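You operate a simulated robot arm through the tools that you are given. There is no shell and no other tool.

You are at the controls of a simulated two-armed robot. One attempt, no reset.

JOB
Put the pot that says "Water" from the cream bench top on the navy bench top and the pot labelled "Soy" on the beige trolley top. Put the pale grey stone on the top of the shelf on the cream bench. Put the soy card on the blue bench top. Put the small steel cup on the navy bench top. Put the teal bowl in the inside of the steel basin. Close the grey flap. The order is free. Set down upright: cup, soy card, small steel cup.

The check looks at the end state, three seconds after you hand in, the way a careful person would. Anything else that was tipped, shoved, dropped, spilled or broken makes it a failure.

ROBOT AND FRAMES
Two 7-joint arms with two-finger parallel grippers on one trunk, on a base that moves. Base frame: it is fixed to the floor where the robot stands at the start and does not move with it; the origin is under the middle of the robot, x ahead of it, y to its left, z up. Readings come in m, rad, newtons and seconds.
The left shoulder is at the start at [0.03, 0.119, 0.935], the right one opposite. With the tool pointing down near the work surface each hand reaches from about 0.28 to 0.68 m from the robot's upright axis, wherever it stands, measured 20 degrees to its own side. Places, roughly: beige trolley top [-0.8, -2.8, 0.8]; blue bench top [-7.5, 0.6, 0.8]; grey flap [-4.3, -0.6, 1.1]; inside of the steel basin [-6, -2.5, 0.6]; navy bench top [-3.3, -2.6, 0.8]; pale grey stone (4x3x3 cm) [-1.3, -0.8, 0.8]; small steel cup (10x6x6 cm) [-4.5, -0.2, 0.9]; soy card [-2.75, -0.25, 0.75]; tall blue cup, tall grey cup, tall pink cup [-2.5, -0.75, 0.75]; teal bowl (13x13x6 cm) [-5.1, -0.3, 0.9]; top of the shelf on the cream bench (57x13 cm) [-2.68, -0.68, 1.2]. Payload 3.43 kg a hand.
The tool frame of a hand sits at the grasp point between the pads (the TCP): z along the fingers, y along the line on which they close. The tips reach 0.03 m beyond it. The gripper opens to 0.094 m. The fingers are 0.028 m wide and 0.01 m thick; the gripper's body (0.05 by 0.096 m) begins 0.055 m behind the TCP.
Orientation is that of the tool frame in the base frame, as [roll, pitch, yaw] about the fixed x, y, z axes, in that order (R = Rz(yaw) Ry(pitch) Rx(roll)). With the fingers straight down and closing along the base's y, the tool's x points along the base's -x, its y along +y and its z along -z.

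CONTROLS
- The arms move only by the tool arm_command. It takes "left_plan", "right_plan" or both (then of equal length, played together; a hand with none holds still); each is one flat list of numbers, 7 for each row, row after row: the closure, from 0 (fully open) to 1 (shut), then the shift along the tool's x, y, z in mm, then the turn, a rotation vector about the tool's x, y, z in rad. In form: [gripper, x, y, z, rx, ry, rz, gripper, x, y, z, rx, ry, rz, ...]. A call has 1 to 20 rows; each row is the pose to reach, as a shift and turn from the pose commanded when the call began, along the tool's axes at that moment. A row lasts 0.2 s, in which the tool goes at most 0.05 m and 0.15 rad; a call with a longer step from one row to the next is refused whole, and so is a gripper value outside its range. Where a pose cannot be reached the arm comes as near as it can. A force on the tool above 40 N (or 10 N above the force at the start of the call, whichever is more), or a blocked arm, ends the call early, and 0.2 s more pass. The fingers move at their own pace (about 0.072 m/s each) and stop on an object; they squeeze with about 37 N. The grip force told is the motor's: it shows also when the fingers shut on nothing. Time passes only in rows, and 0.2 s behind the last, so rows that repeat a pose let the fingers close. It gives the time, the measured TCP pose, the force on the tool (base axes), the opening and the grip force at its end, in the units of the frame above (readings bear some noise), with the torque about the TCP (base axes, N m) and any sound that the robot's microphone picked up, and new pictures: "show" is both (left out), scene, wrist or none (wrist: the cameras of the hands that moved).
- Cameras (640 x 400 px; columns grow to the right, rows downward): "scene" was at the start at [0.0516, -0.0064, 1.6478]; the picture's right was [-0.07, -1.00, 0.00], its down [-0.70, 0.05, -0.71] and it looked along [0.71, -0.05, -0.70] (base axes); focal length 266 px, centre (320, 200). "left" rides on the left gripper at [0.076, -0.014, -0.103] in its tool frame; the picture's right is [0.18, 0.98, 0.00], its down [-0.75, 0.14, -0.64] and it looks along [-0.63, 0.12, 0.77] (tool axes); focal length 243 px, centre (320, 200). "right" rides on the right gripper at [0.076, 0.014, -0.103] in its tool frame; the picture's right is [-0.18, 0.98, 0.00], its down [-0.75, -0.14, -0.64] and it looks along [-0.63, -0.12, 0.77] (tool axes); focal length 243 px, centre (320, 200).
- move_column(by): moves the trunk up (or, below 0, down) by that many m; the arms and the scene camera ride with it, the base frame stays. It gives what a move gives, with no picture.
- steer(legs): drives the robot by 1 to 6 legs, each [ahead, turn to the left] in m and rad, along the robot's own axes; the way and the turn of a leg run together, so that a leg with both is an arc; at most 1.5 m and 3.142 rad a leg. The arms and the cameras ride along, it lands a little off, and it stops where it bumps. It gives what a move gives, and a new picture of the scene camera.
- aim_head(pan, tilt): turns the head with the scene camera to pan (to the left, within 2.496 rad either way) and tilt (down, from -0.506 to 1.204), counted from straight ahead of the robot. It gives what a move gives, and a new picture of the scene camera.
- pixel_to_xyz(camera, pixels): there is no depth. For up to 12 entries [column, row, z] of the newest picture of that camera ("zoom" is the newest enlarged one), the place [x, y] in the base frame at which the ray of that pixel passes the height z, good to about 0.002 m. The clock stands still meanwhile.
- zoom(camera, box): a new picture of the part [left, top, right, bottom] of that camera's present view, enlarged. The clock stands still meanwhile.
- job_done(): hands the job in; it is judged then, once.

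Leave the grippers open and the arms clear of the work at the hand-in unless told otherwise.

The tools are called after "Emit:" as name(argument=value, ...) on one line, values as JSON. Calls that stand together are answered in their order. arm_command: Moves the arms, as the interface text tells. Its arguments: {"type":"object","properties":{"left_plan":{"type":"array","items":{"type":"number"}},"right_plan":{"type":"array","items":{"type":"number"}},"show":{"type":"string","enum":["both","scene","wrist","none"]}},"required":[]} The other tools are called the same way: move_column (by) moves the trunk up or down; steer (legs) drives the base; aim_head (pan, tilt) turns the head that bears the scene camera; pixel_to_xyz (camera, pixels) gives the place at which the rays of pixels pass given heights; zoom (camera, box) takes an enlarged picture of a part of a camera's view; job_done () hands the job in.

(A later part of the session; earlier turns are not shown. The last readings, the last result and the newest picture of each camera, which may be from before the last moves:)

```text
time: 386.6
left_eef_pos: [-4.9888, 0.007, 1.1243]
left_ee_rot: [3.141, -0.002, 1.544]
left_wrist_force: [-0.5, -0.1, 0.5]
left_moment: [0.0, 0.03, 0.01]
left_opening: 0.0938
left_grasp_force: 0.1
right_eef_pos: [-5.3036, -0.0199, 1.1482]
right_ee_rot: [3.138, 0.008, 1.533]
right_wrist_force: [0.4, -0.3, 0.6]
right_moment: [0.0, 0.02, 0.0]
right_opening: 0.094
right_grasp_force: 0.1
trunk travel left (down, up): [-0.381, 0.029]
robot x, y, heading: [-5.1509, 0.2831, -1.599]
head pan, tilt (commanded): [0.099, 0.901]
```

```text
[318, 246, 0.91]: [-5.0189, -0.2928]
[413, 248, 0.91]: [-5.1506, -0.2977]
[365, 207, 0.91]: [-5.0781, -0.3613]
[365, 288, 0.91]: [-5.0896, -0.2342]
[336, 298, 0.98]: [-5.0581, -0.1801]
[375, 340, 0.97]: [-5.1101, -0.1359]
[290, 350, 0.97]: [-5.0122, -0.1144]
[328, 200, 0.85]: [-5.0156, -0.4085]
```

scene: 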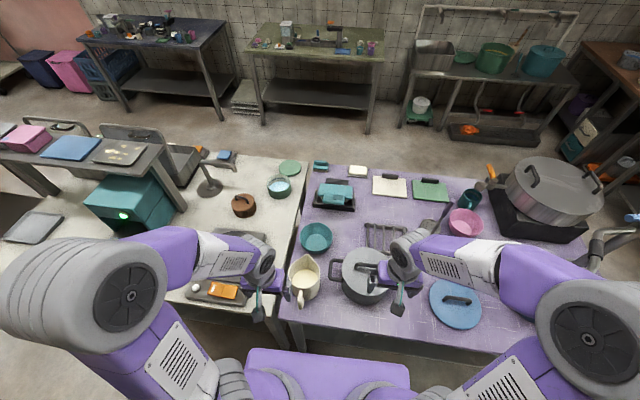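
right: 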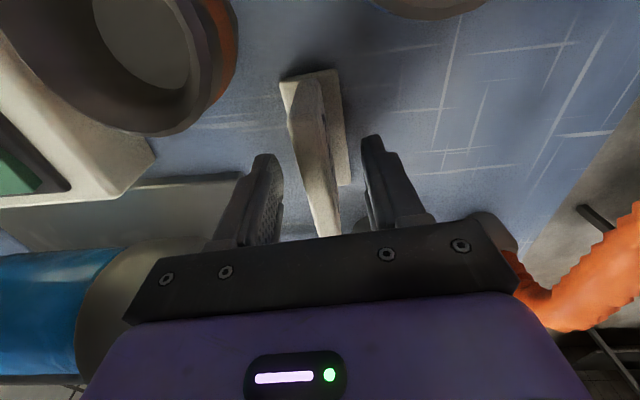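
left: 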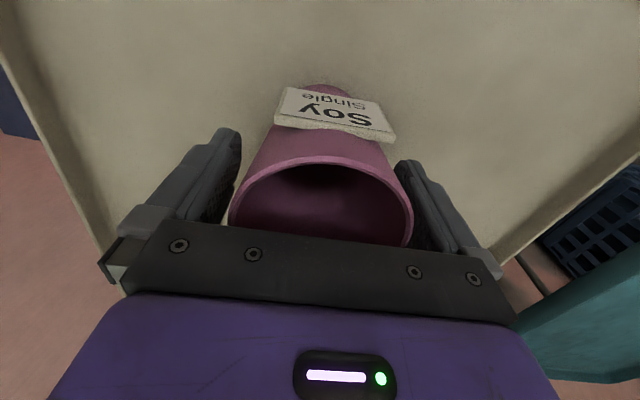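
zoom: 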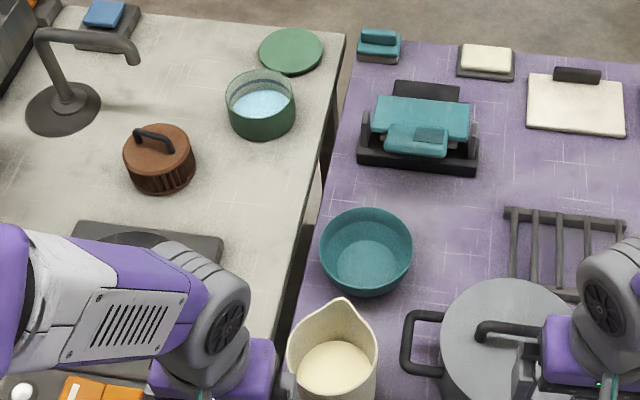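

Refined: bowl centre (−5.085, −0.298), r=0.065. I bring the left hand above the rim point (−5.024, −0.320) at z≈1.03.

Emit:
arm_command(left_plan=[0, -41, -3, 5, 0, 0, 0, 0, -82, -7, 12, 0, 0, 0.11, 0, -123, -10, 22, 0, 0, 0.22, 0, -164, -13, 32, 0, 0, 0.322, 0, -205, -16, 44, 0, 0, 0.322, 0, -246, -20, 58, 0, 0, 0.322, 0, -287, -23, 76, 0, 0, 0.322, 0, -328, -26, 94, 0, 0, 0.322, 0, -328, -26, 94, 0, 0, 0.322], show="both")

```text
time: 388.6
left_eef_pos: [-5.0227, -0.3194, 1.0315]
left_ee_rot: [-3.14, -0.002, 1.221]
left_wrist_force: [0.2, -0.3, 0.4]
left_moment: [-0.01, 0.0, -0.03]
left_opening: 0.0939
left_grasp_force: 0.1
right_eef_pos: [-5.3031, -0.0186, 1.1489]
right_ee_rot: [3.139, 0.009, 1.534]
right_wrist_force: [0.8, 0.9, -0.6]
right_moment: [-0.01, 0.03, -0.03]
right_opening: 0.0939
right_grasp_force: 0.0
trunk travel left (down, up): [-0.381, 0.029]
robot x, y, heading: [-5.1471, 0.286, -1.592]
head pan, tilt (commanded): [0.099, 0.901]
```

scene: 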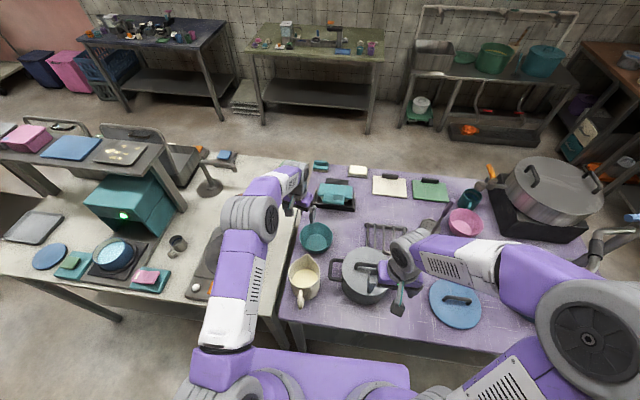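
left: 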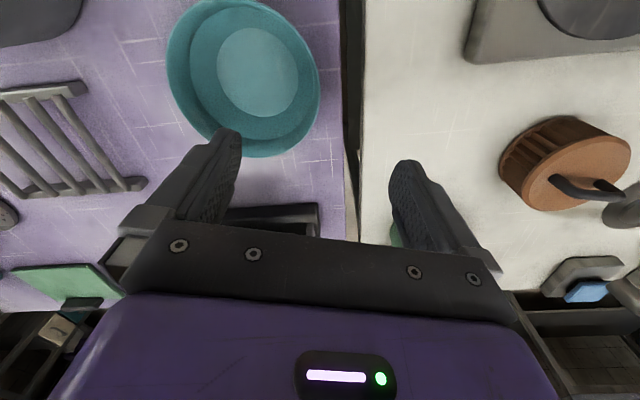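

Emit:
pixel_to_xyz(camera="left", pixels=[[319, 85, 0.91], [265, 157, 0.91], [305, 130, 0.91], [167, 60, 0.91], [300, 30, 0.91], [320, 160, 0.91], [320, 190, 0.91], [350, 60, 0.85], [390, 235, 0.9]])

```text
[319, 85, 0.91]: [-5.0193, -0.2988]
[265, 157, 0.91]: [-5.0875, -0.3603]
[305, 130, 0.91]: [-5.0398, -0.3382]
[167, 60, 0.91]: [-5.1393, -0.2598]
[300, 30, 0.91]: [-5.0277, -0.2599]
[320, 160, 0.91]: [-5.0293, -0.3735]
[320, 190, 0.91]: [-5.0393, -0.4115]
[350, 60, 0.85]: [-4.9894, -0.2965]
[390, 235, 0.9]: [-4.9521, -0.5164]
```

The hand is right over the rim (distance from bowl centre 0.066). I lower 111 mm so the fingertips straddle the rim about 2 cm deep, and look.

Emit:
arm_command(left_plan=[0, 0, 0, 30, 0, 0, 0, 0, 0, 0, 60, 0, 0, 0, 0, 0, 0, 90, 0, 0, 0, 0, 0, 0, 108, 0, 0, 0, 0, 0, 0, 112, 0, 0, 0, 0, 0, 0, 112, 0, 0, 0], show="both")

```text
time: 390.0
left_eef_pos: [-5.0219, -0.3203, 0.9179]
left_ee_rot: [-3.14, -0.002, 1.221]
left_wrist_force: [0.3, -0.2, -0.4]
left_moment: [-0.03, 0.02, 0.0]
left_opening: 0.0941
left_grasp_force: 0.1
right_eef_pos: [-5.3035, -0.0198, 1.1484]
right_ee_rot: [3.138, 0.008, 1.535]
right_wrist_force: [-0.5, -0.1, -0.7]
right_moment: [-0.04, -0.01, 0.0]
right_opening: 0.0941
right_grasp_force: 0.0
trunk travel left (down, up): [-0.381, 0.029]
robot x, y, heading: [-5.1484, 0.2868, -1.592]
head pan, tilt (commanded): [0.099, 0.901]
```

scene: 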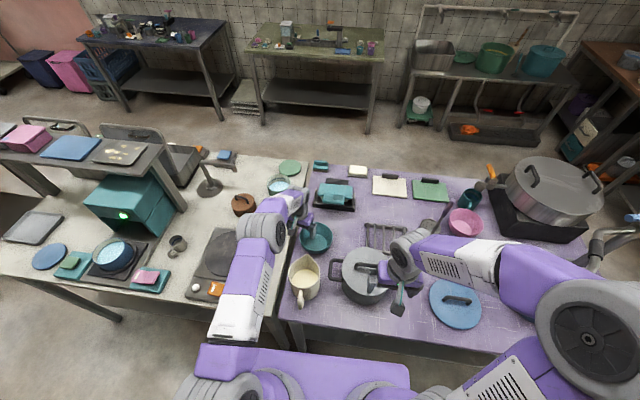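
left: 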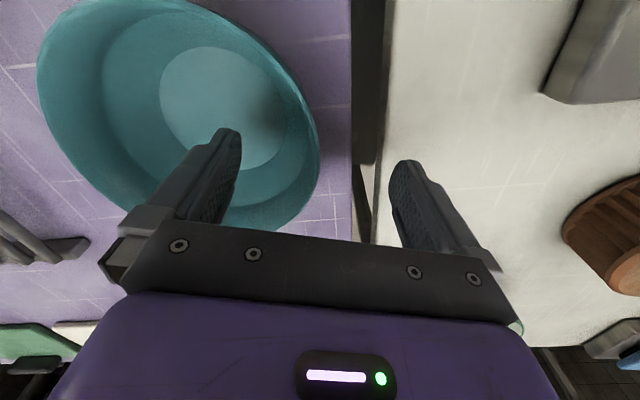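

One finger is inside the bowl, one outside. I close on the rim.

Emit:
arm_command(left_plan=[0.3, 0, 0, 0, 0, 0, 0, 0.6, 0, 0, 0, 0, 0, 0, 0.8, 0, 0, 0, 0, 0, 0, 1, 0, 0, 0, 0, 0, 0, 1, 0, 0, 0, 0, 0, 0, 1, 0, 0, 0, 0, 0, 0], show="both")

```text
time: 391.4
left_eef_pos: [-5.0217, -0.3197, 0.9191]
left_ee_rot: [-3.14, 0.0, 1.224]
left_wrist_force: [-1.3, -0.2, 7.7]
left_moment: [0.13, 0.83, 0.22]
left_opening: 0.0093
left_grasp_force: 37.7
right_eef_pos: [-5.302, -0.0188, 1.1492]
right_ee_rot: [3.137, 0.008, 1.534]
right_wrist_force: [0.1, -0.7, 0.0]
right_moment: [0.05, -0.03, -0.02]
right_opening: 0.0941
right_grasp_force: 0.1
trunk travel left (down, up): [-0.381, 0.029]
robot x, y, heading: [-5.1464, 0.2875, -1.59]
head pan, tilt (commanded): [0.099, 0.901]
```

scene: 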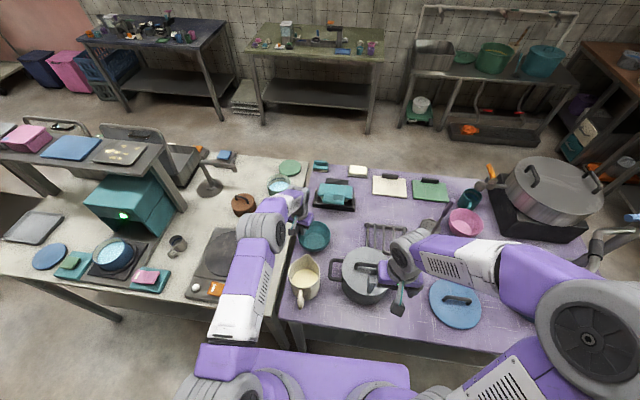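
left: 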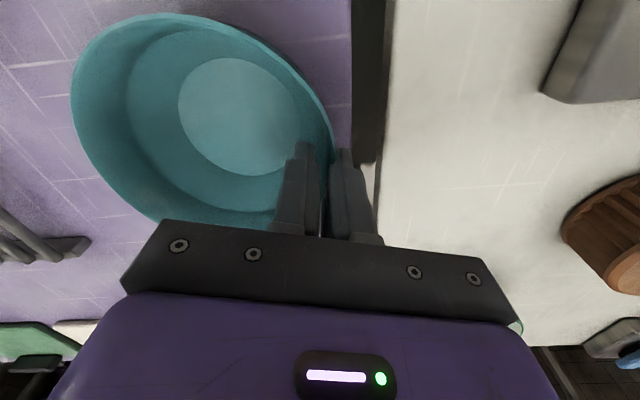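

The rim is gripped (0.009 m). I lift the bowl straight up by 0.18 m.

Emit:
arm_command(left_plan=[1, 0, 0, -20, 0, 0, 0, 1, 0, 0, -45, 0, 0, 0, 1, 0, 0, -75, 0, 0, 0, 1, 0, 0, -110, 0, 0, 0, 1, 0, 0, -145, 0, 0, 0, 1, 0, 0, -180, 0, 0, 0, 1, 0, 0, -180, 0, 0, 0], show="both")

```text
time: 393.0
left_eef_pos: [-5.0241, -0.3186, 1.0991]
left_ee_rot: [-3.14, -0.003, 1.221]
left_wrist_force: [-0.1, 0.3, -1.1]
left_moment: [-0.04, -0.01, -0.01]
left_opening: 0.0031
left_grasp_force: 37.1
right_eef_pos: [-5.3036, -0.0186, 1.1493]
right_ee_rot: [3.138, 0.008, 1.534]
right_wrist_force: [-0.1, 0.3, -0.2]
right_moment: [0.0, -0.04, 0.03]
right_opening: 0.0939
right_grasp_force: 0.1
trunk travel left (down, up): [-0.381, 0.029]
robot x, y, heading: [-5.1488, 0.2835, -1.592]
head pan, tilt (commanded): [0.099, 0.901]
```

scene: 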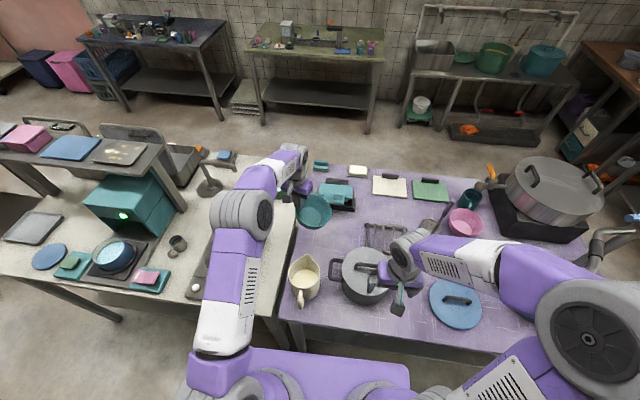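
left: 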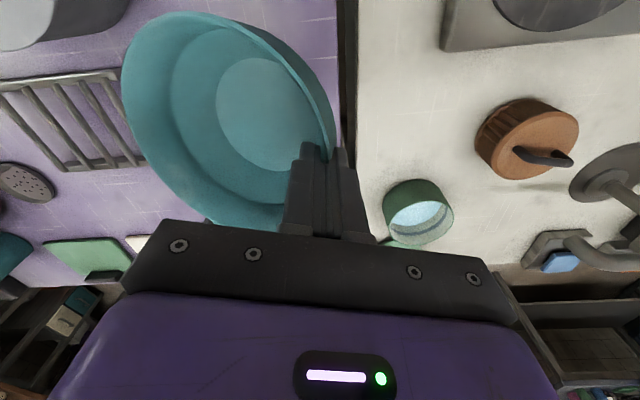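

The bowl is lifted. I raise it 6 cm more, clear over the jug, and draw it back and to the left.

Emit:
arm_command(left_plan=[1, 0, 0, -30, 0, 0, 0, 1, 0, 0, -60, 0, 0, 0, 1, 38, -3, -65, 0, 0, 0, 1, 77, -7, -70, 0, 0, 0, 1, 116, -10, -75, 0, 0, 0, 1, 155, -14, -80, 0, 0, 0, 1, 193, -17, -85, 0, 0, 0, 1, 232, -21, -90, 0, 0, 0, 1, 270, -24, -95, 0, 0, 0, 1, 309, -28, -100, 0, 0, 0, 1, 309, -28, -100, 0, 0, 0], show="both")

```text
time: 395.4
left_eef_pos: [-4.9428, -0.0191, 1.1984]
left_ee_rot: [-3.14, -0.004, 1.221]
left_wrist_force: [-0.6, -0.2, -1.0]
left_moment: [-0.02, -0.05, 0.02]
left_opening: 0.0032
left_grasp_force: 37.0
right_eef_pos: [-5.303, -0.0197, 1.1484]
right_ee_rot: [3.139, 0.007, 1.534]
right_wrist_force: [-0.1, 0.3, 0.0]
right_moment: [0.01, 0.01, 0.03]
right_opening: 0.0942
right_grasp_force: 0.1
trunk travel left (down, up): [-0.381, 0.029]
robot x, y, heading: [-5.1477, 0.2864, -1.596]
head pan, tilt (commanded): [0.099, 0.901]
```

scene: 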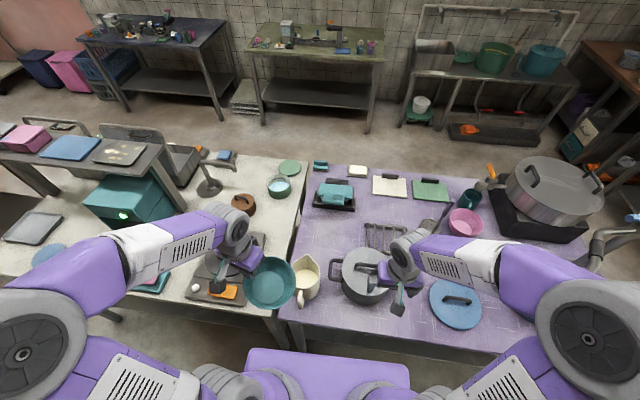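
left: 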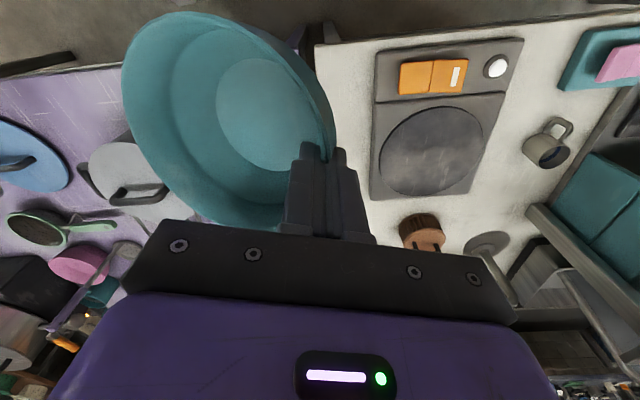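

The bowl is held well. The steel cup shows in the left wrist view at (548,145). I stand at about (−4.72, 0.38) facing south-east (heading −0.8), so that the cup lies on my right-hand side and the bowl hangs over the free aisle.

Emit:
steer(legs=[[-0.1, 0], [0, 1.596], [0.425, 0], [0, -0.8]])

Emit:
aim_head(pan=-0.35, tilt=0.85)

Emit:
zoom(camera="scene", box=[220, 130, 440, 290])

```text
time: 404.7
left_eef_pos: [-4.3631, 0.3171, 1.1989]
left_ee_rot: [-3.139, -0.003, 2.011]
left_wrist_force: [0.1, 0.1, -0.7]
left_moment: [0.0, -0.04, -0.03]
left_opening: 0.0031
left_grasp_force: 36.7
right_eef_pos: [-4.616, 0.0608, 1.1492]
right_ee_rot: [3.138, 0.007, 2.322]
right_wrist_force: [-0.4, 0.2, 0.0]
right_moment: [0.01, 0.01, 0.0]
right_opening: 0.0941
right_grasp_force: 0.0
trunk travel left (down, up): [-0.381, 0.029]
robot x, y, heading: [-4.7252, 0.3876, -0.804]
head pan, tilt (commanded): [0.099, 0.901]
```

scene: 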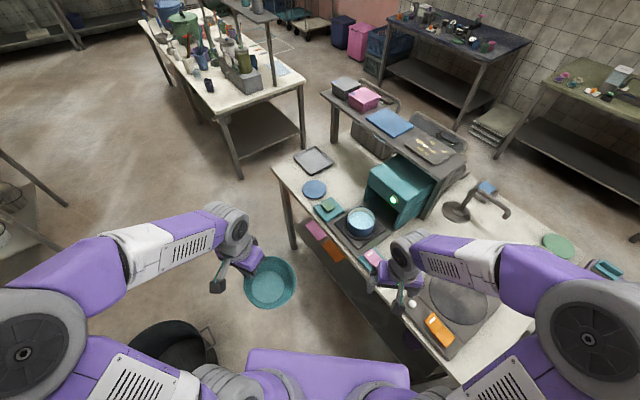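

```text
time: 405.6
left_eef_pos: [-4.3617, 0.3163, 1.1987]
left_ee_rot: [-3.14, 0.0, 2.012]
left_wrist_force: [-0.6, 0.0, -0.8]
left_moment: [0.0, -0.03, -0.01]
left_opening: 0.0031
left_grasp_force: 37.2
right_eef_pos: [-4.6157, 0.0609, 1.1491]
right_ee_rot: [3.14, 0.007, 2.322]
right_wrist_force: [0.4, 0.6, -0.3]
right_moment: [0.01, 0.01, -0.02]
right_opening: 0.0939
right_grasp_force: 0.2
trunk travel left (down, up): [-0.381, 0.029]
robot x, y, heading: [-4.7253, 0.389, -0.807]
head pan, tilt (commanded): [-0.351, 0.85]
```

scene: 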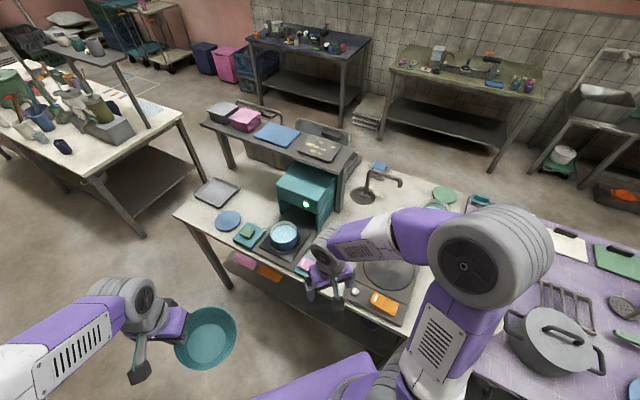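

```text
2.50 times, centred on (330, 210) of scene
```

zoom: 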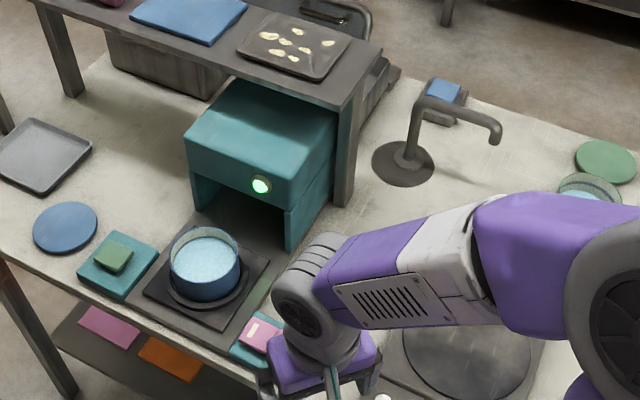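

The right arm hides the cup in this view; I look with the right wrist camera.

Emit:
arm_command(right_plan=[0, 0, 10, -5, 0, 0, 0, 0, 0, 10, -5, 0, 0, 0], show="wrist")

```text
time: 406.2
left_eef_pos: [-4.3627, 0.3154, 1.1998]
left_ee_rot: [-3.139, -0.002, 2.011]
left_wrist_force: [-0.6, 0.5, -1.5]
left_moment: [0.01, -0.01, 0.02]
left_opening: 0.0034
left_grasp_force: 37.2
right_eef_pos: [-4.6084, 0.0671, 1.1531]
right_ee_rot: [3.139, 0.009, 2.324]
right_wrist_force: [-0.4, -0.5, -0.1]
right_moment: [-0.01, 0.01, -0.01]
right_opening: 0.094
right_grasp_force: 0.1
trunk travel left (down, up): [-0.381, 0.029]
robot x, y, heading: [-4.7209, 0.3875, -0.807]
head pan, tilt (commanded): [-0.351, 0.85]
```

right: 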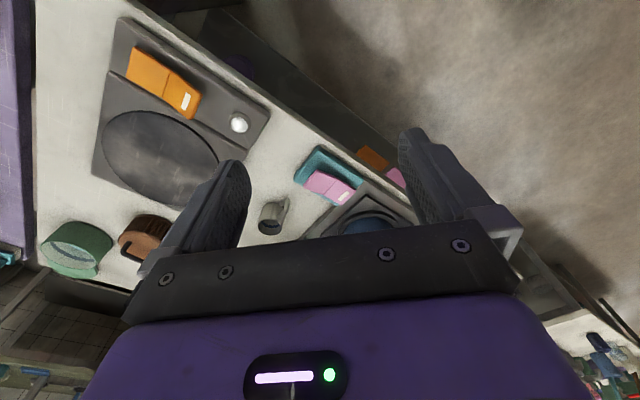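

The steel cup shows at (273,218). I measure it.

Emit:
zoom(camera="right", box=[220, 150, 380, 250])

Emit:
pixel_to_xyz(camera="right", pixels=[[273, 218, 0.91], [259, 222, 0.91], [285, 228, 0.91], [280, 203, 0.88], [288, 203, 0.88], [310, 165, 0.87], [268, 232, 0.91], [385, 220, 0.9]])

```text
4.00 times, centred on (300, 200) of right
```

zoom: 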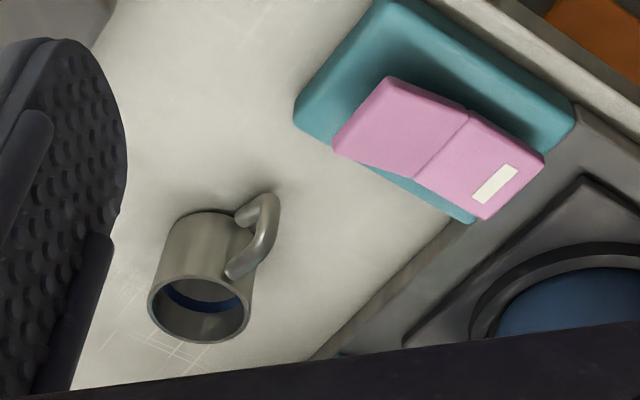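

```text
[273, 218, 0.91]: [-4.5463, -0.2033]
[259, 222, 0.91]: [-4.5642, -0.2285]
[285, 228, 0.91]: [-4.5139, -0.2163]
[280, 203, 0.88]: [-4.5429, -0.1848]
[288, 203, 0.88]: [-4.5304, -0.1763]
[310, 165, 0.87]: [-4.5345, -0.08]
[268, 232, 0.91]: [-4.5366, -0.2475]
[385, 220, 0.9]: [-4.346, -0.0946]
```

Emit:
pixel_to_xyz(camera="zoom", pixels=[[200, 308, 0.91], [148, 292, 0.91], [252, 318, 0.91], [200, 275, 0.91], [200, 343, 0.91], [195, 212, 0.85], [265, 200, 0.89], [235, 275, 0.87], [278, 225, 0.88]])

```text
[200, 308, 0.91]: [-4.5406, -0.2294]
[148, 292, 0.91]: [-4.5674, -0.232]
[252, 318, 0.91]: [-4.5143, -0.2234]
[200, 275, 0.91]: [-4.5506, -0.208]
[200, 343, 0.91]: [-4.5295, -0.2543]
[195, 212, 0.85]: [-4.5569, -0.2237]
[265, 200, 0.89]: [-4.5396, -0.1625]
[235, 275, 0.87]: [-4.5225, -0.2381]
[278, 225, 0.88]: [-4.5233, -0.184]
```

Emit:
pixel_to_xyz(camera="scene", pixels=[[318, 230, 0.86], [318, 214, 1.0], [339, 213, 0.85], [280, 190, 1.05], [318, 209, 1.05], [335, 195, 1.05], [355, 158, 1.15], [338, 170, 1.15], [203, 125, 1.15]])

Emit:
zoom(camera="scene", box=[260, 130, 380, 250])

```text
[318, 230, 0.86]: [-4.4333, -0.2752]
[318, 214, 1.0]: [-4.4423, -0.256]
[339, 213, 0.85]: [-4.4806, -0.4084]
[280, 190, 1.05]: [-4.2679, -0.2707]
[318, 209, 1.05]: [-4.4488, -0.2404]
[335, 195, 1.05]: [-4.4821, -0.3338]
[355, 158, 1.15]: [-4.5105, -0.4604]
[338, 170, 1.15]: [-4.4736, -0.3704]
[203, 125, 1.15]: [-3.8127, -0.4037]
```

```text
3.33 times, centred on (320, 190) of scene
```

zoom: 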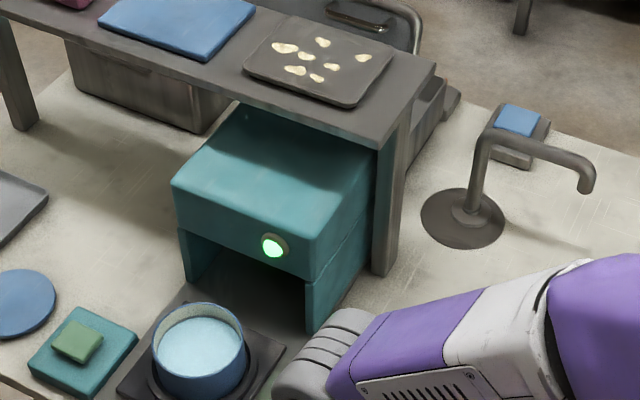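

Cup rim centre (−4.541, −0.230), top z≈0.91, handle pointing north; the oven's corner is at (−4.44, −0.26). I move the right hand above the cup, turned so that it closes east–west.

Emit:
arm_command(right_plan=[0, -33, -19, 15, 0, 0, 0.1, 0, -66, -38, 30, 0, 0, 0.2, 0, -99, -58, 45, 0, 0, 0.33, 0, -132, -77, 62, 0, 0, 0.46, 0, -165, -96, 80, 0, 0, 0.6, 0, -198, -116, 100, 0, 0, 0.7, 0, -231, -135, 125, 0, 0, 0.753, 0, -263, -154, 150, 0, 0, 0.753, 0, -263, -154, 150, 0, 0, 0.753], show="both")

```text
time: 408.2
left_eef_pos: [-4.3629, 0.3178, 1.1993]
left_ee_rot: [-3.141, -0.002, 2.012]
left_wrist_force: [1.2, 0.4, -0.9]
left_moment: [0.01, -0.03, -0.03]
left_opening: 0.0034
left_grasp_force: 36.6
right_eef_pos: [-4.5379, -0.2302, 1.005]
right_ee_rot: [3.133, 0.001, 1.568]
right_wrist_force: [-0.1, 0.2, 0.3]
right_moment: [-0.01, -0.01, -0.01]
right_opening: 0.0938
right_grasp_force: 0.1
trunk travel left (down, up): [-0.381, 0.029]
robot x, y, heading: [-4.7204, 0.3876, -0.809]
head pan, tilt (commanded): [-0.351, 0.85]
```

scene: 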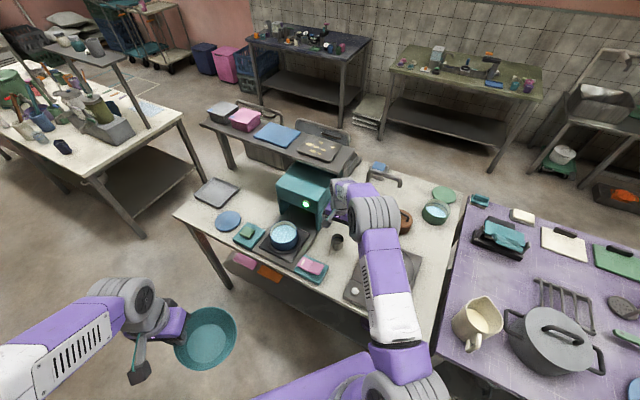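
right: 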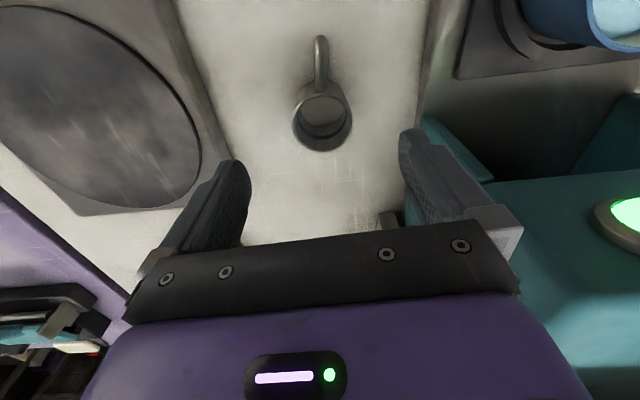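

Emit:
pixel_to_xyz(camera="right", pixels=[[293, 122, 0.91], [352, 118, 0.91], [322, 84, 0.91], [322, 150, 0.91], [320, 40, 0.89], [430, 130, 0.98], [430, 130, 0.86], [490, 180, 1.0], [415, 180, 0.98]])

Emit:
zoom(camera="right", box=[240, 20, 560, 240])

```text
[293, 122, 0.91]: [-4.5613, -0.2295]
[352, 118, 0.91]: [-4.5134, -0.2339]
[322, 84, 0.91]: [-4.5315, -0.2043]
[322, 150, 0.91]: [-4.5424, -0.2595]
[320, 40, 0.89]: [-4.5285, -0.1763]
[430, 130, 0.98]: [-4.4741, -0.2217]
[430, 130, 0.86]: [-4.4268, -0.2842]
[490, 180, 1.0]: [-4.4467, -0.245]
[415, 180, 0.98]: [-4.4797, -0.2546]
```

```text
1.82 times, centred on (400, 130) of right
```

zoom: 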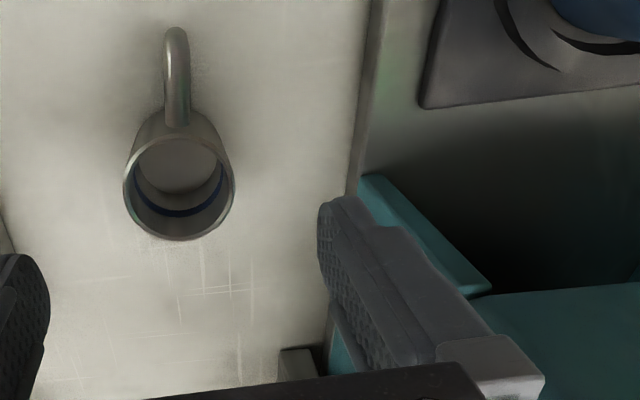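

The cup is centred under the hand, with 5 cm to the oven's side. I lower to z≈0.888 and close.

Emit:
arm_command(right_plan=[0, 0, 0, 30, 0, 0, 0, 0, 0, 0, 60, 0, 0, 0, 0, 0, 0, 90, 0, 0, 0, 0, 0, 0, 110, 0, 0, 0, 0, 0, 0, 117, 0, 0, 0, 0, 0, 0, 117, 0, 0, 0, 0.4, 0, 0, 117, 0, 0, 0, 1, 0, 0, 117, 0, 0, 0, 1, 0, 0, 117, 0, 0, 0, 1, 0, 0, 117, 0, 0, 0], show="both")

```text
time: 410.4
left_eef_pos: [-4.363, 0.3169, 1.1993]
left_ee_rot: [-3.14, -0.001, 2.011]
left_wrist_force: [0.9, -0.9, -1.5]
left_moment: [0.01, 0.02, 0.02]
left_opening: 0.0033
left_grasp_force: 36.6
right_eef_pos: [-4.5399, -0.2319, 0.8888]
right_ee_rot: [3.133, 0.002, 1.571]
right_wrist_force: [0.2, 0.1, -0.4]
right_moment: [0.0, 0.01, 0.0]
right_opening: 0.0547
right_grasp_force: 36.7
trunk travel left (down, up): [-0.381, 0.029]
robot x, y, heading: [-4.7223, 0.3826, -0.803]
head pan, tilt (commanded): [-0.351, 0.85]
```

scene: 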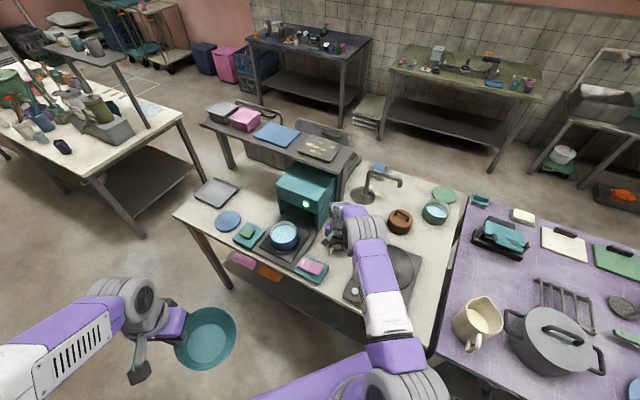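
right: 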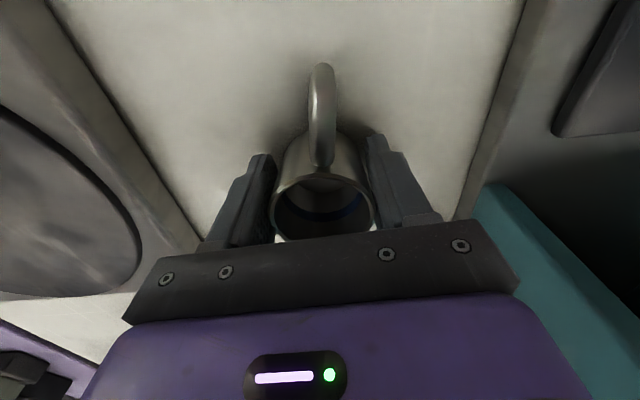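

The steel cup is gripped (0.055). I lift it straight up 0.2 m and draw it back toward me.

Emit:
arm_command(right_plan=[1, 0, 0, -35, 0, 0, 0, 1, 0, 0, -75, 0, 0, 0, 1, 0, 0, -115, 0, 0, 0, 1, 0, 0, -155, 0, 0, 0, 1, 20, -5, -190, 0, 0, 0, 1, 60, -15, -215, 0, 0, 0, 1, 100, -25, -230, 0, 0, 0, 1, 140, -35, -245, 0, 0, 0, 1, 180, -45, -255, 0, 0, 0, 1, 220, -55, -260, 0, 0, 0, 1, 260, -65, -260, 0, 0, 0, 1, 290, -70, -260, 0, 0, 0, 1, 290, -70, -260, 0, 0, 0], show="both")

```text
time: 413.2
left_eef_pos: [-4.3632, 0.316, 1.1991]
left_ee_rot: [-3.141, -0.004, 2.01]
left_wrist_force: [1.0, -0.4, -1.2]
left_moment: [0.04, -0.05, -0.01]
left_opening: 0.0031
left_grasp_force: 36.7
right_eef_pos: [-4.6113, 0.0598, 1.1461]
right_ee_rot: [3.133, 0.005, 1.571]
right_wrist_force: [-0.5, 0.1, -1.4]
right_moment: [-0.01, 0.02, -0.01]
right_opening: 0.0542
right_grasp_force: 37.1
trunk travel left (down, up): [-0.381, 0.029]
robot x, y, heading: [-4.723, 0.3886, -0.806]
head pan, tilt (commanded): [-0.351, 0.85]
```

scene: 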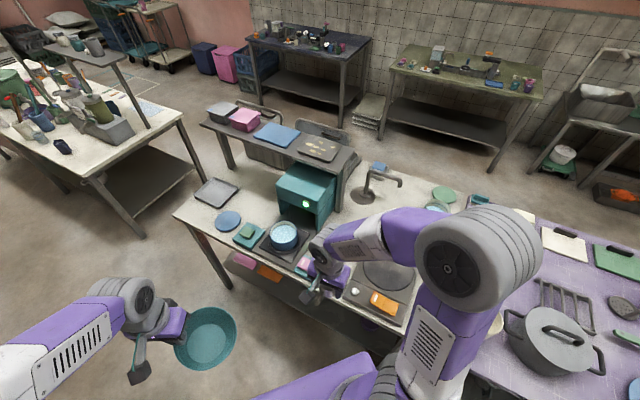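
right: 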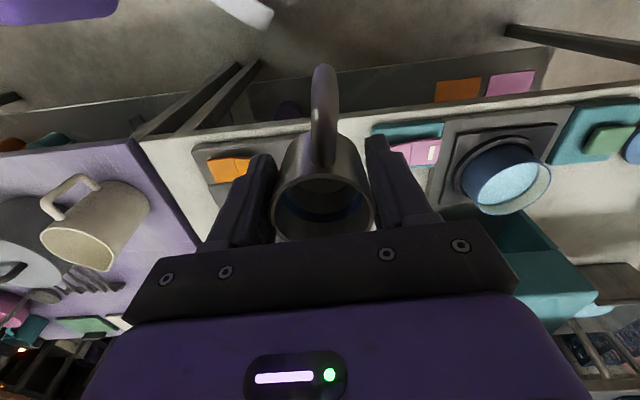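

Both are held. I turn west, drive to the west corridor and go south.

Emit:
steer(legs=[[0, -2.335], [1.5, 0], [0.54, 0], [0, 1.57]])

```text
time: 432.6
left_eef_pos: [-6.5466, 0.171, 1.1986]
left_ee_rot: [-3.14, -0.002, 1.164]
left_wrist_force: [-0.2, -0.5, -1.1]
left_moment: [0.0, -0.03, 0.05]
left_opening: 0.0032
left_grasp_force: 36.6
right_eef_pos: [-6.9043, 0.1882, 1.1467]
right_ee_rot: [3.134, 0.003, 0.725]
right_wrist_force: [-0.3, -0.1, -0.2]
right_moment: [0.01, 0.02, 0.0]
right_opening: 0.0534
right_grasp_force: 36.8
trunk travel left (down, up): [-0.381, 0.029]
robot x, y, heading: [-6.7288, 0.4851, -1.656]
head pan, tilt (commanded): [-0.351, 0.85]
```

scene: 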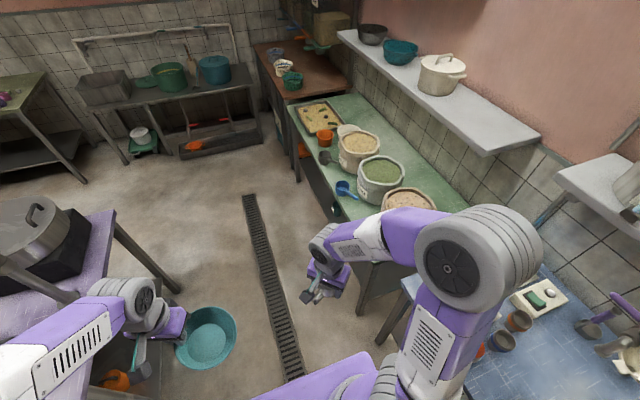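

I trim the heading and drive south to the aisle, then turn east toward the basin counter.

Emit:
steer(legs=[[0, 0.07], [1.5, 0], [0.5, 0]])

Emit:
aim_head(pan=0.5, tilt=0.7)

Emit:
zoom(camera="scene", box=[120, 60, 420, 260])

```text
time: 443.2
left_eef_pos: [-6.5106, -1.838, 1.1991]
left_ee_rot: [-3.14, -0.001, 1.265]
left_wrist_force: [0.1, -0.5, -1.1]
left_moment: [0.0, -0.05, 0.01]
left_opening: 0.0031
left_grasp_force: 37.1
right_eef_pos: [-6.8688, -1.8566, 1.1457]
right_ee_rot: [3.133, 0.003, 0.825]
right_wrist_force: [1.3, 0.4, -0.9]
right_moment: [0.0, 0.01, -0.02]
right_opening: 0.0534
right_grasp_force: 36.6
trunk travel left (down, up): [-0.381, 0.029]
robot x, y, heading: [-6.7261, -1.5387, -1.555]
head pan, tilt (commanded): [-0.351, 0.85]
```

scene: 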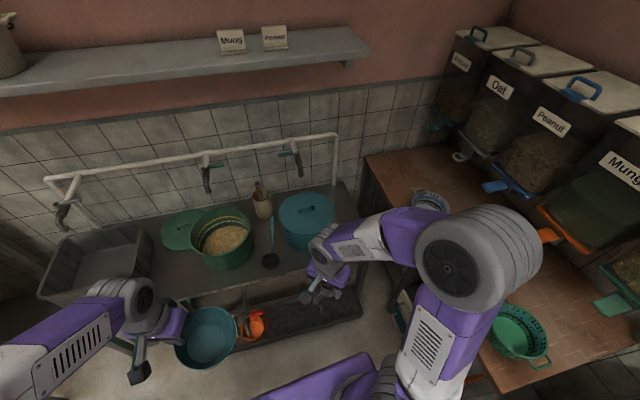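

```text
time: 444.4
left_eef_pos: [-6.5106, -1.8389, 1.1993]
left_ee_rot: [-3.141, -0.002, 1.265]
left_wrist_force: [-0.2, 0.0, -0.8]
left_moment: [0.02, -0.06, -0.01]
left_opening: 0.0033
left_grasp_force: 37.5
right_eef_pos: [-6.8683, -1.8573, 1.1464]
right_ee_rot: [3.132, 0.003, 0.825]
right_wrist_force: [-0.2, 0.0, -0.1]
right_moment: [-0.01, -0.01, 0.01]
right_opening: 0.0537
right_grasp_force: 37.4
trunk travel left (down, up): [-0.381, 0.029]
robot x, y, heading: [-6.7307, -1.54, -1.555]
head pan, tilt (commanded): [0.499, 0.7]
```

scene: 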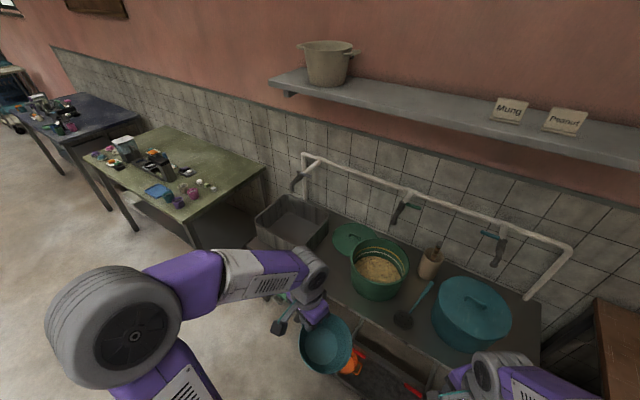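

```text
2.00 times, centred on (270, 160) of scene
```

zoom: 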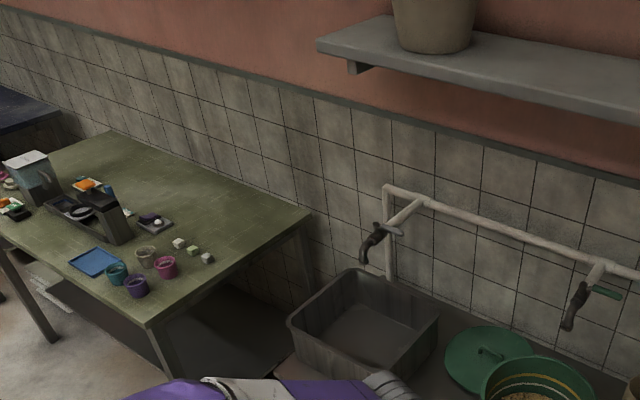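

The steel basin is the rectangular tub at the counter's east end, (255–330, 193–250). I measure it.

Emit:
pixel_to_xyz(camera="zoom", pixels=[[288, 320, 0.75], [360, 270, 0.75], [438, 312, 0.75], [370, 372, 0.75], [288, 320, 0.8], [360, 270, 0.8], [438, 312, 0.8], [370, 372, 0.8], [365, 330, 0.62], [375, 260, 0.9]])

```text
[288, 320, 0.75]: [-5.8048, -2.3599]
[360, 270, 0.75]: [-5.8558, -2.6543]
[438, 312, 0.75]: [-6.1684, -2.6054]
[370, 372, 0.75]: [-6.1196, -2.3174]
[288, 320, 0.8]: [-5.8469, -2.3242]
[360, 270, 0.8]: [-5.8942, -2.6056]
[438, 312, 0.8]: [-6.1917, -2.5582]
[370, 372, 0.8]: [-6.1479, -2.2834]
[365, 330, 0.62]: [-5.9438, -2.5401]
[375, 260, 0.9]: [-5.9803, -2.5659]
```

The basin is about x −5.83…−6.17, y −2.33…−2.62, with a tap over its back. I move east to x≈−6.06 and face south.

Emit:
steer(legs=[[0, 1.555], [0.67, 0], [0, -1.57]])

Emit:
aim_head(pan=0.05, tilt=0.75)

Emit:
zoom(camera="scene", box=[220, 130, 440, 290])

```text
time: 455.8
left_eef_pos: [-5.8376, -1.8329, 1.201]
left_ee_rot: [-3.14, -0.002, 1.253]
left_wrist_force: [-0.2, -0.4, -0.3]
left_moment: [-0.01, -0.02, 0.03]
left_opening: 0.0034
left_grasp_force: 36.9
right_eef_pos: [-6.196, -1.8486, 1.1451]
right_ee_rot: [3.133, 0.002, 0.81]
right_wrist_force: [-1.4, 0.1, -0.2]
right_moment: [0.0, 0.0, 0.02]
right_opening: 0.0531
right_grasp_force: 36.7
trunk travel left (down, up): [-0.381, 0.029]
robot x, y, heading: [-6.0513, -1.5322, -1.57]
head pan, tilt (commanded): [0.499, 0.7]
```

scene: 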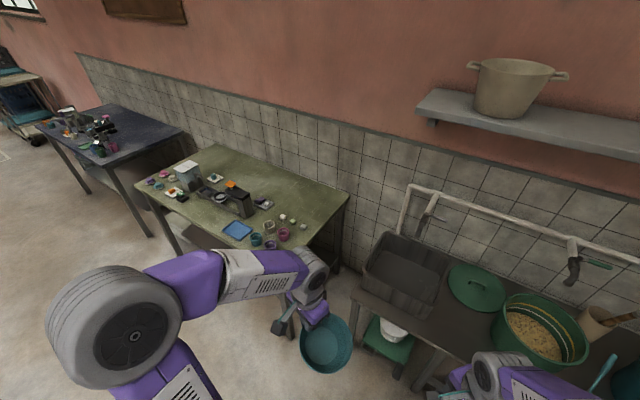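

```text
time: 456.7
left_eef_pos: [-5.8377, -1.8336, 1.199]
left_ee_rot: [-3.139, -0.001, 1.251]
left_wrist_force: [-0.9, 0.5, -0.4]
left_moment: [0.01, -0.04, -0.03]
left_opening: 0.0035
left_grasp_force: 37.3
right_eef_pos: [-6.195, -1.8477, 1.1468]
right_ee_rot: [3.132, 0.004, 0.809]
right_wrist_force: [0.1, -0.1, -0.2]
right_moment: [0.0, -0.01, -0.02]
right_opening: 0.0533
right_grasp_force: 37.1
trunk travel left (down, up): [-0.381, 0.029]
robot x, y, heading: [-6.052, -1.5368, -1.561]
head pan, tilt (commanded): [0.051, 0.75]
```

scene: 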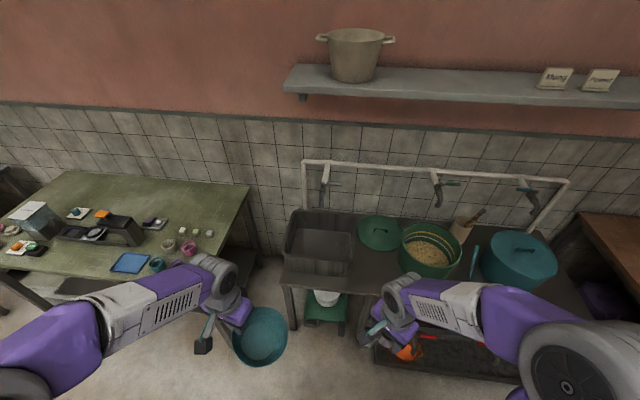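

```text
2.50 times, centred on (330, 210) of scene
```

zoom: 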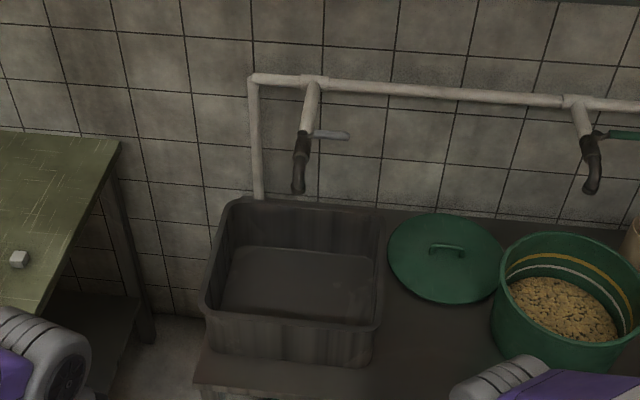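

Emit:
pixel_to_xyz(camera="zoom", pixels=[[205, 312, 0.75], [232, 200, 0.75], [382, 210, 0.75], [378, 325, 0.75], [205, 312, 0.8], [232, 200, 0.8], [382, 210, 0.8], [378, 325, 0.8], [225, 315, 0.62], [372, 255, 0.62], [298, 192, 1.0], [195, 385, 0.62]])

```text
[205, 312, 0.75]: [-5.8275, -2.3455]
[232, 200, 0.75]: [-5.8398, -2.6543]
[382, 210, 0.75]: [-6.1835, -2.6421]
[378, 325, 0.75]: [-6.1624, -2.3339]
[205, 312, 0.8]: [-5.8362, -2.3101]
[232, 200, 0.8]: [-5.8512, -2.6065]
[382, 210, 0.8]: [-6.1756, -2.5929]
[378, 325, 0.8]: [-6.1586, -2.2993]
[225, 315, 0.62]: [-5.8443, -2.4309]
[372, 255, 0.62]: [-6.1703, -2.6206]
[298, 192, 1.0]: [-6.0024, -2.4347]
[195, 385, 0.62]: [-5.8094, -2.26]
```

The basin's rim is at z≈0.77, x −5.84…−6.17, y −2.33…−2.63; the tap tip hangs at about (−6.00, −2.51, 0.935). I will bring the bowl in low from the front, under the tap, and set it down at about (−5.985, −2.475). First I drive 0.33 m ahead and check how the bowl hangs.

Emit:
steer(legs=[[0.33, 0]])

Emit:
move_column(by=-0.2)

Emit:
arm_command(left_plan=[1, 0, 0, 0, 0, 0, -0.14, 1, 0, 0, 0, 0, 0, -0.28, 1, 0, 0, 0, 0, 0, -0.42, 1, 0, 0, 0, 0, 0, -0.56, 1, 0, 0, 0, 0, 0, -0.7, 1, 0, 0, 0, 0, 0, -0.84, 1, 0, 0, 0, 0, 0, -0.98, 1, 0, 0, 0, 0, 0, -1.1, 1, 0, 0, 0, 0, 0, -1.1], show="both")

```text
time: 458.9
left_eef_pos: [-5.8368, -2.165, 1.2]
left_ee_rot: [-3.14, -0.001, 1.249]
left_wrist_force: [0.1, -0.5, -0.9]
left_moment: [0.01, -0.06, 0.02]
left_opening: 0.0033
left_grasp_force: 36.4
right_eef_pos: [-6.1934, -2.18, 1.1466]
right_ee_rot: [3.134, 0.004, 0.811]
right_wrist_force: [-0.6, -0.2, -1.2]
right_moment: [0.01, 0.05, -0.02]
right_opening: 0.0533
right_grasp_force: 36.8
trunk travel left (down, up): [-0.381, 0.029]
robot x, y, heading: [-6.0478, -1.8712, -1.565]
head pan, tilt (commanded): [0.051, 0.75]
```

scene: 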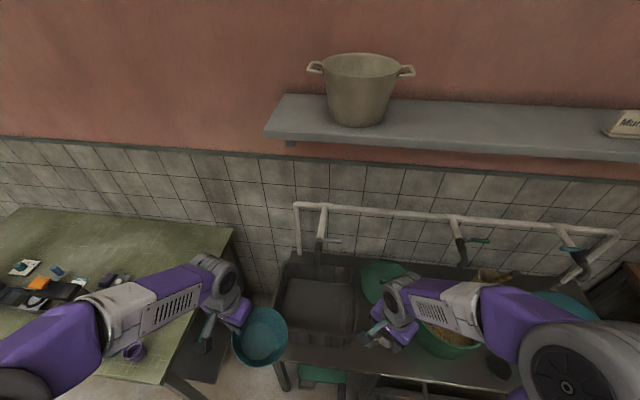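

```text
time: 461.0
left_eef_pos: [-5.8368, -2.1662, 0.9994]
left_ee_rot: [-3.139, -0.001, 1.249]
left_wrist_force: [-0.8, 0.6, -1.4]
left_moment: [-0.02, -0.07, -0.02]
left_opening: 0.0032
left_grasp_force: 37.1
right_eef_pos: [-6.195, -2.1798, 0.9468]
right_ee_rot: [3.133, 0.004, 0.809]
right_wrist_force: [-0.5, -0.8, -0.1]
right_moment: [0.0, -0.02, 0.01]
right_opening: 0.0532
right_grasp_force: 37.0
trunk travel left (down, up): [-0.181, 0.229]
robot x, y, heading: [-6.0501, -1.8631, -1.564]
head pan, tilt (commanded): [0.051, 0.75]
```

```text
time: 463.0
left_eef_pos: [-5.8365, -2.167, 0.9988]
left_ee_rot: [3.14, 0.0, 2.35]
left_wrist_force: [-0.5, 1.2, -0.4]
left_moment: [0.08, -0.02, 0.05]
left_opening: 0.0034
left_grasp_force: 37.4
right_eef_pos: [-6.1946, -2.1794, 0.9457]
right_ee_rot: [3.132, 0.004, 0.81]
right_wrist_force: [0.3, 0.5, -0.6]
right_moment: [0.0, -0.01, 0.0]
right_opening: 0.0529
right_grasp_force: 37.7
trunk travel left (down, up): [-0.181, 0.229]
robot x, y, heading: [-6.0472, -1.8648, -1.565]
head pan, tilt (commanded): [0.051, 0.75]
```

scene: 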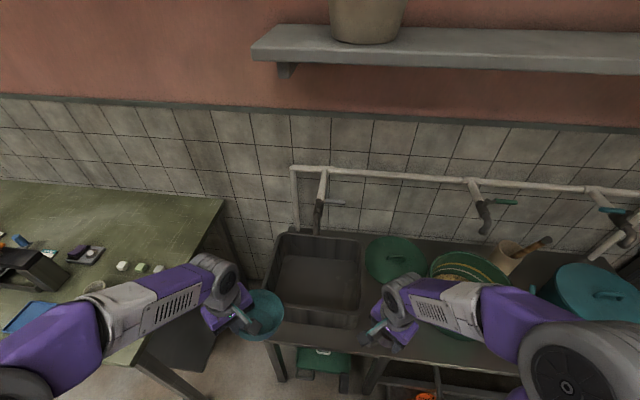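
left: 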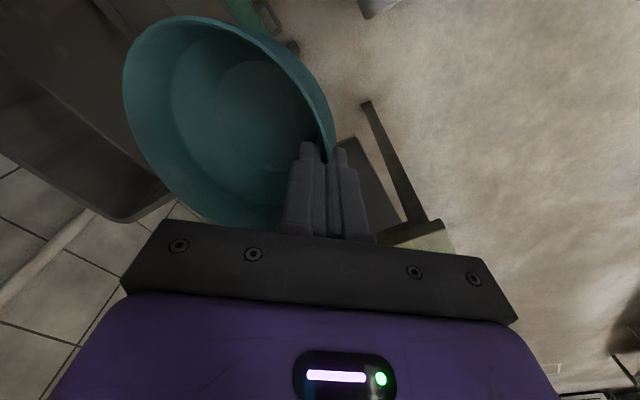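

Emit:
zoom(camera="scene", box=[180, 160, 400, 350])

Emit:
pixel_to_xyz(camera="zoom", pixels=[[0, 0, 0.8]])

```text
2.11 times, centred on (290, 255) of scene
```

zoom: 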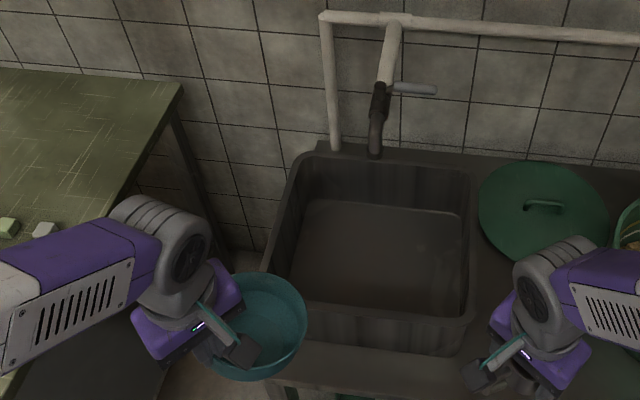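

```text
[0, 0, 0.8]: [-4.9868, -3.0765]
```

Emit:
pixel_to_xyz(camera="zoom", pixels=[[315, 155, 0.77], [472, 170, 0.77], [474, 318, 0.77], [310, 305, 0.77], [275, 270, 0.77], [375, 157, 0.935], [375, 157, 0.98], [375, 157, 0.9], [325, 200, 0.63], [465, 212, 0.63], [465, 300, 0.63], [300, 300, 0.63]])

```text
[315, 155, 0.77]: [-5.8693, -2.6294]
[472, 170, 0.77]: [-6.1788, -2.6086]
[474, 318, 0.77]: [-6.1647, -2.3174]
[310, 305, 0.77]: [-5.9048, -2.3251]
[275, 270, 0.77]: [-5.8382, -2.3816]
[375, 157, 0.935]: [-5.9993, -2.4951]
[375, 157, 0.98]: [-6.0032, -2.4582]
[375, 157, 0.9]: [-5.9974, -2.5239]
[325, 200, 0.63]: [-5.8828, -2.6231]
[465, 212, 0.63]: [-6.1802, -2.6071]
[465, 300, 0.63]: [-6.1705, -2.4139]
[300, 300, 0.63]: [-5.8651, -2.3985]
```

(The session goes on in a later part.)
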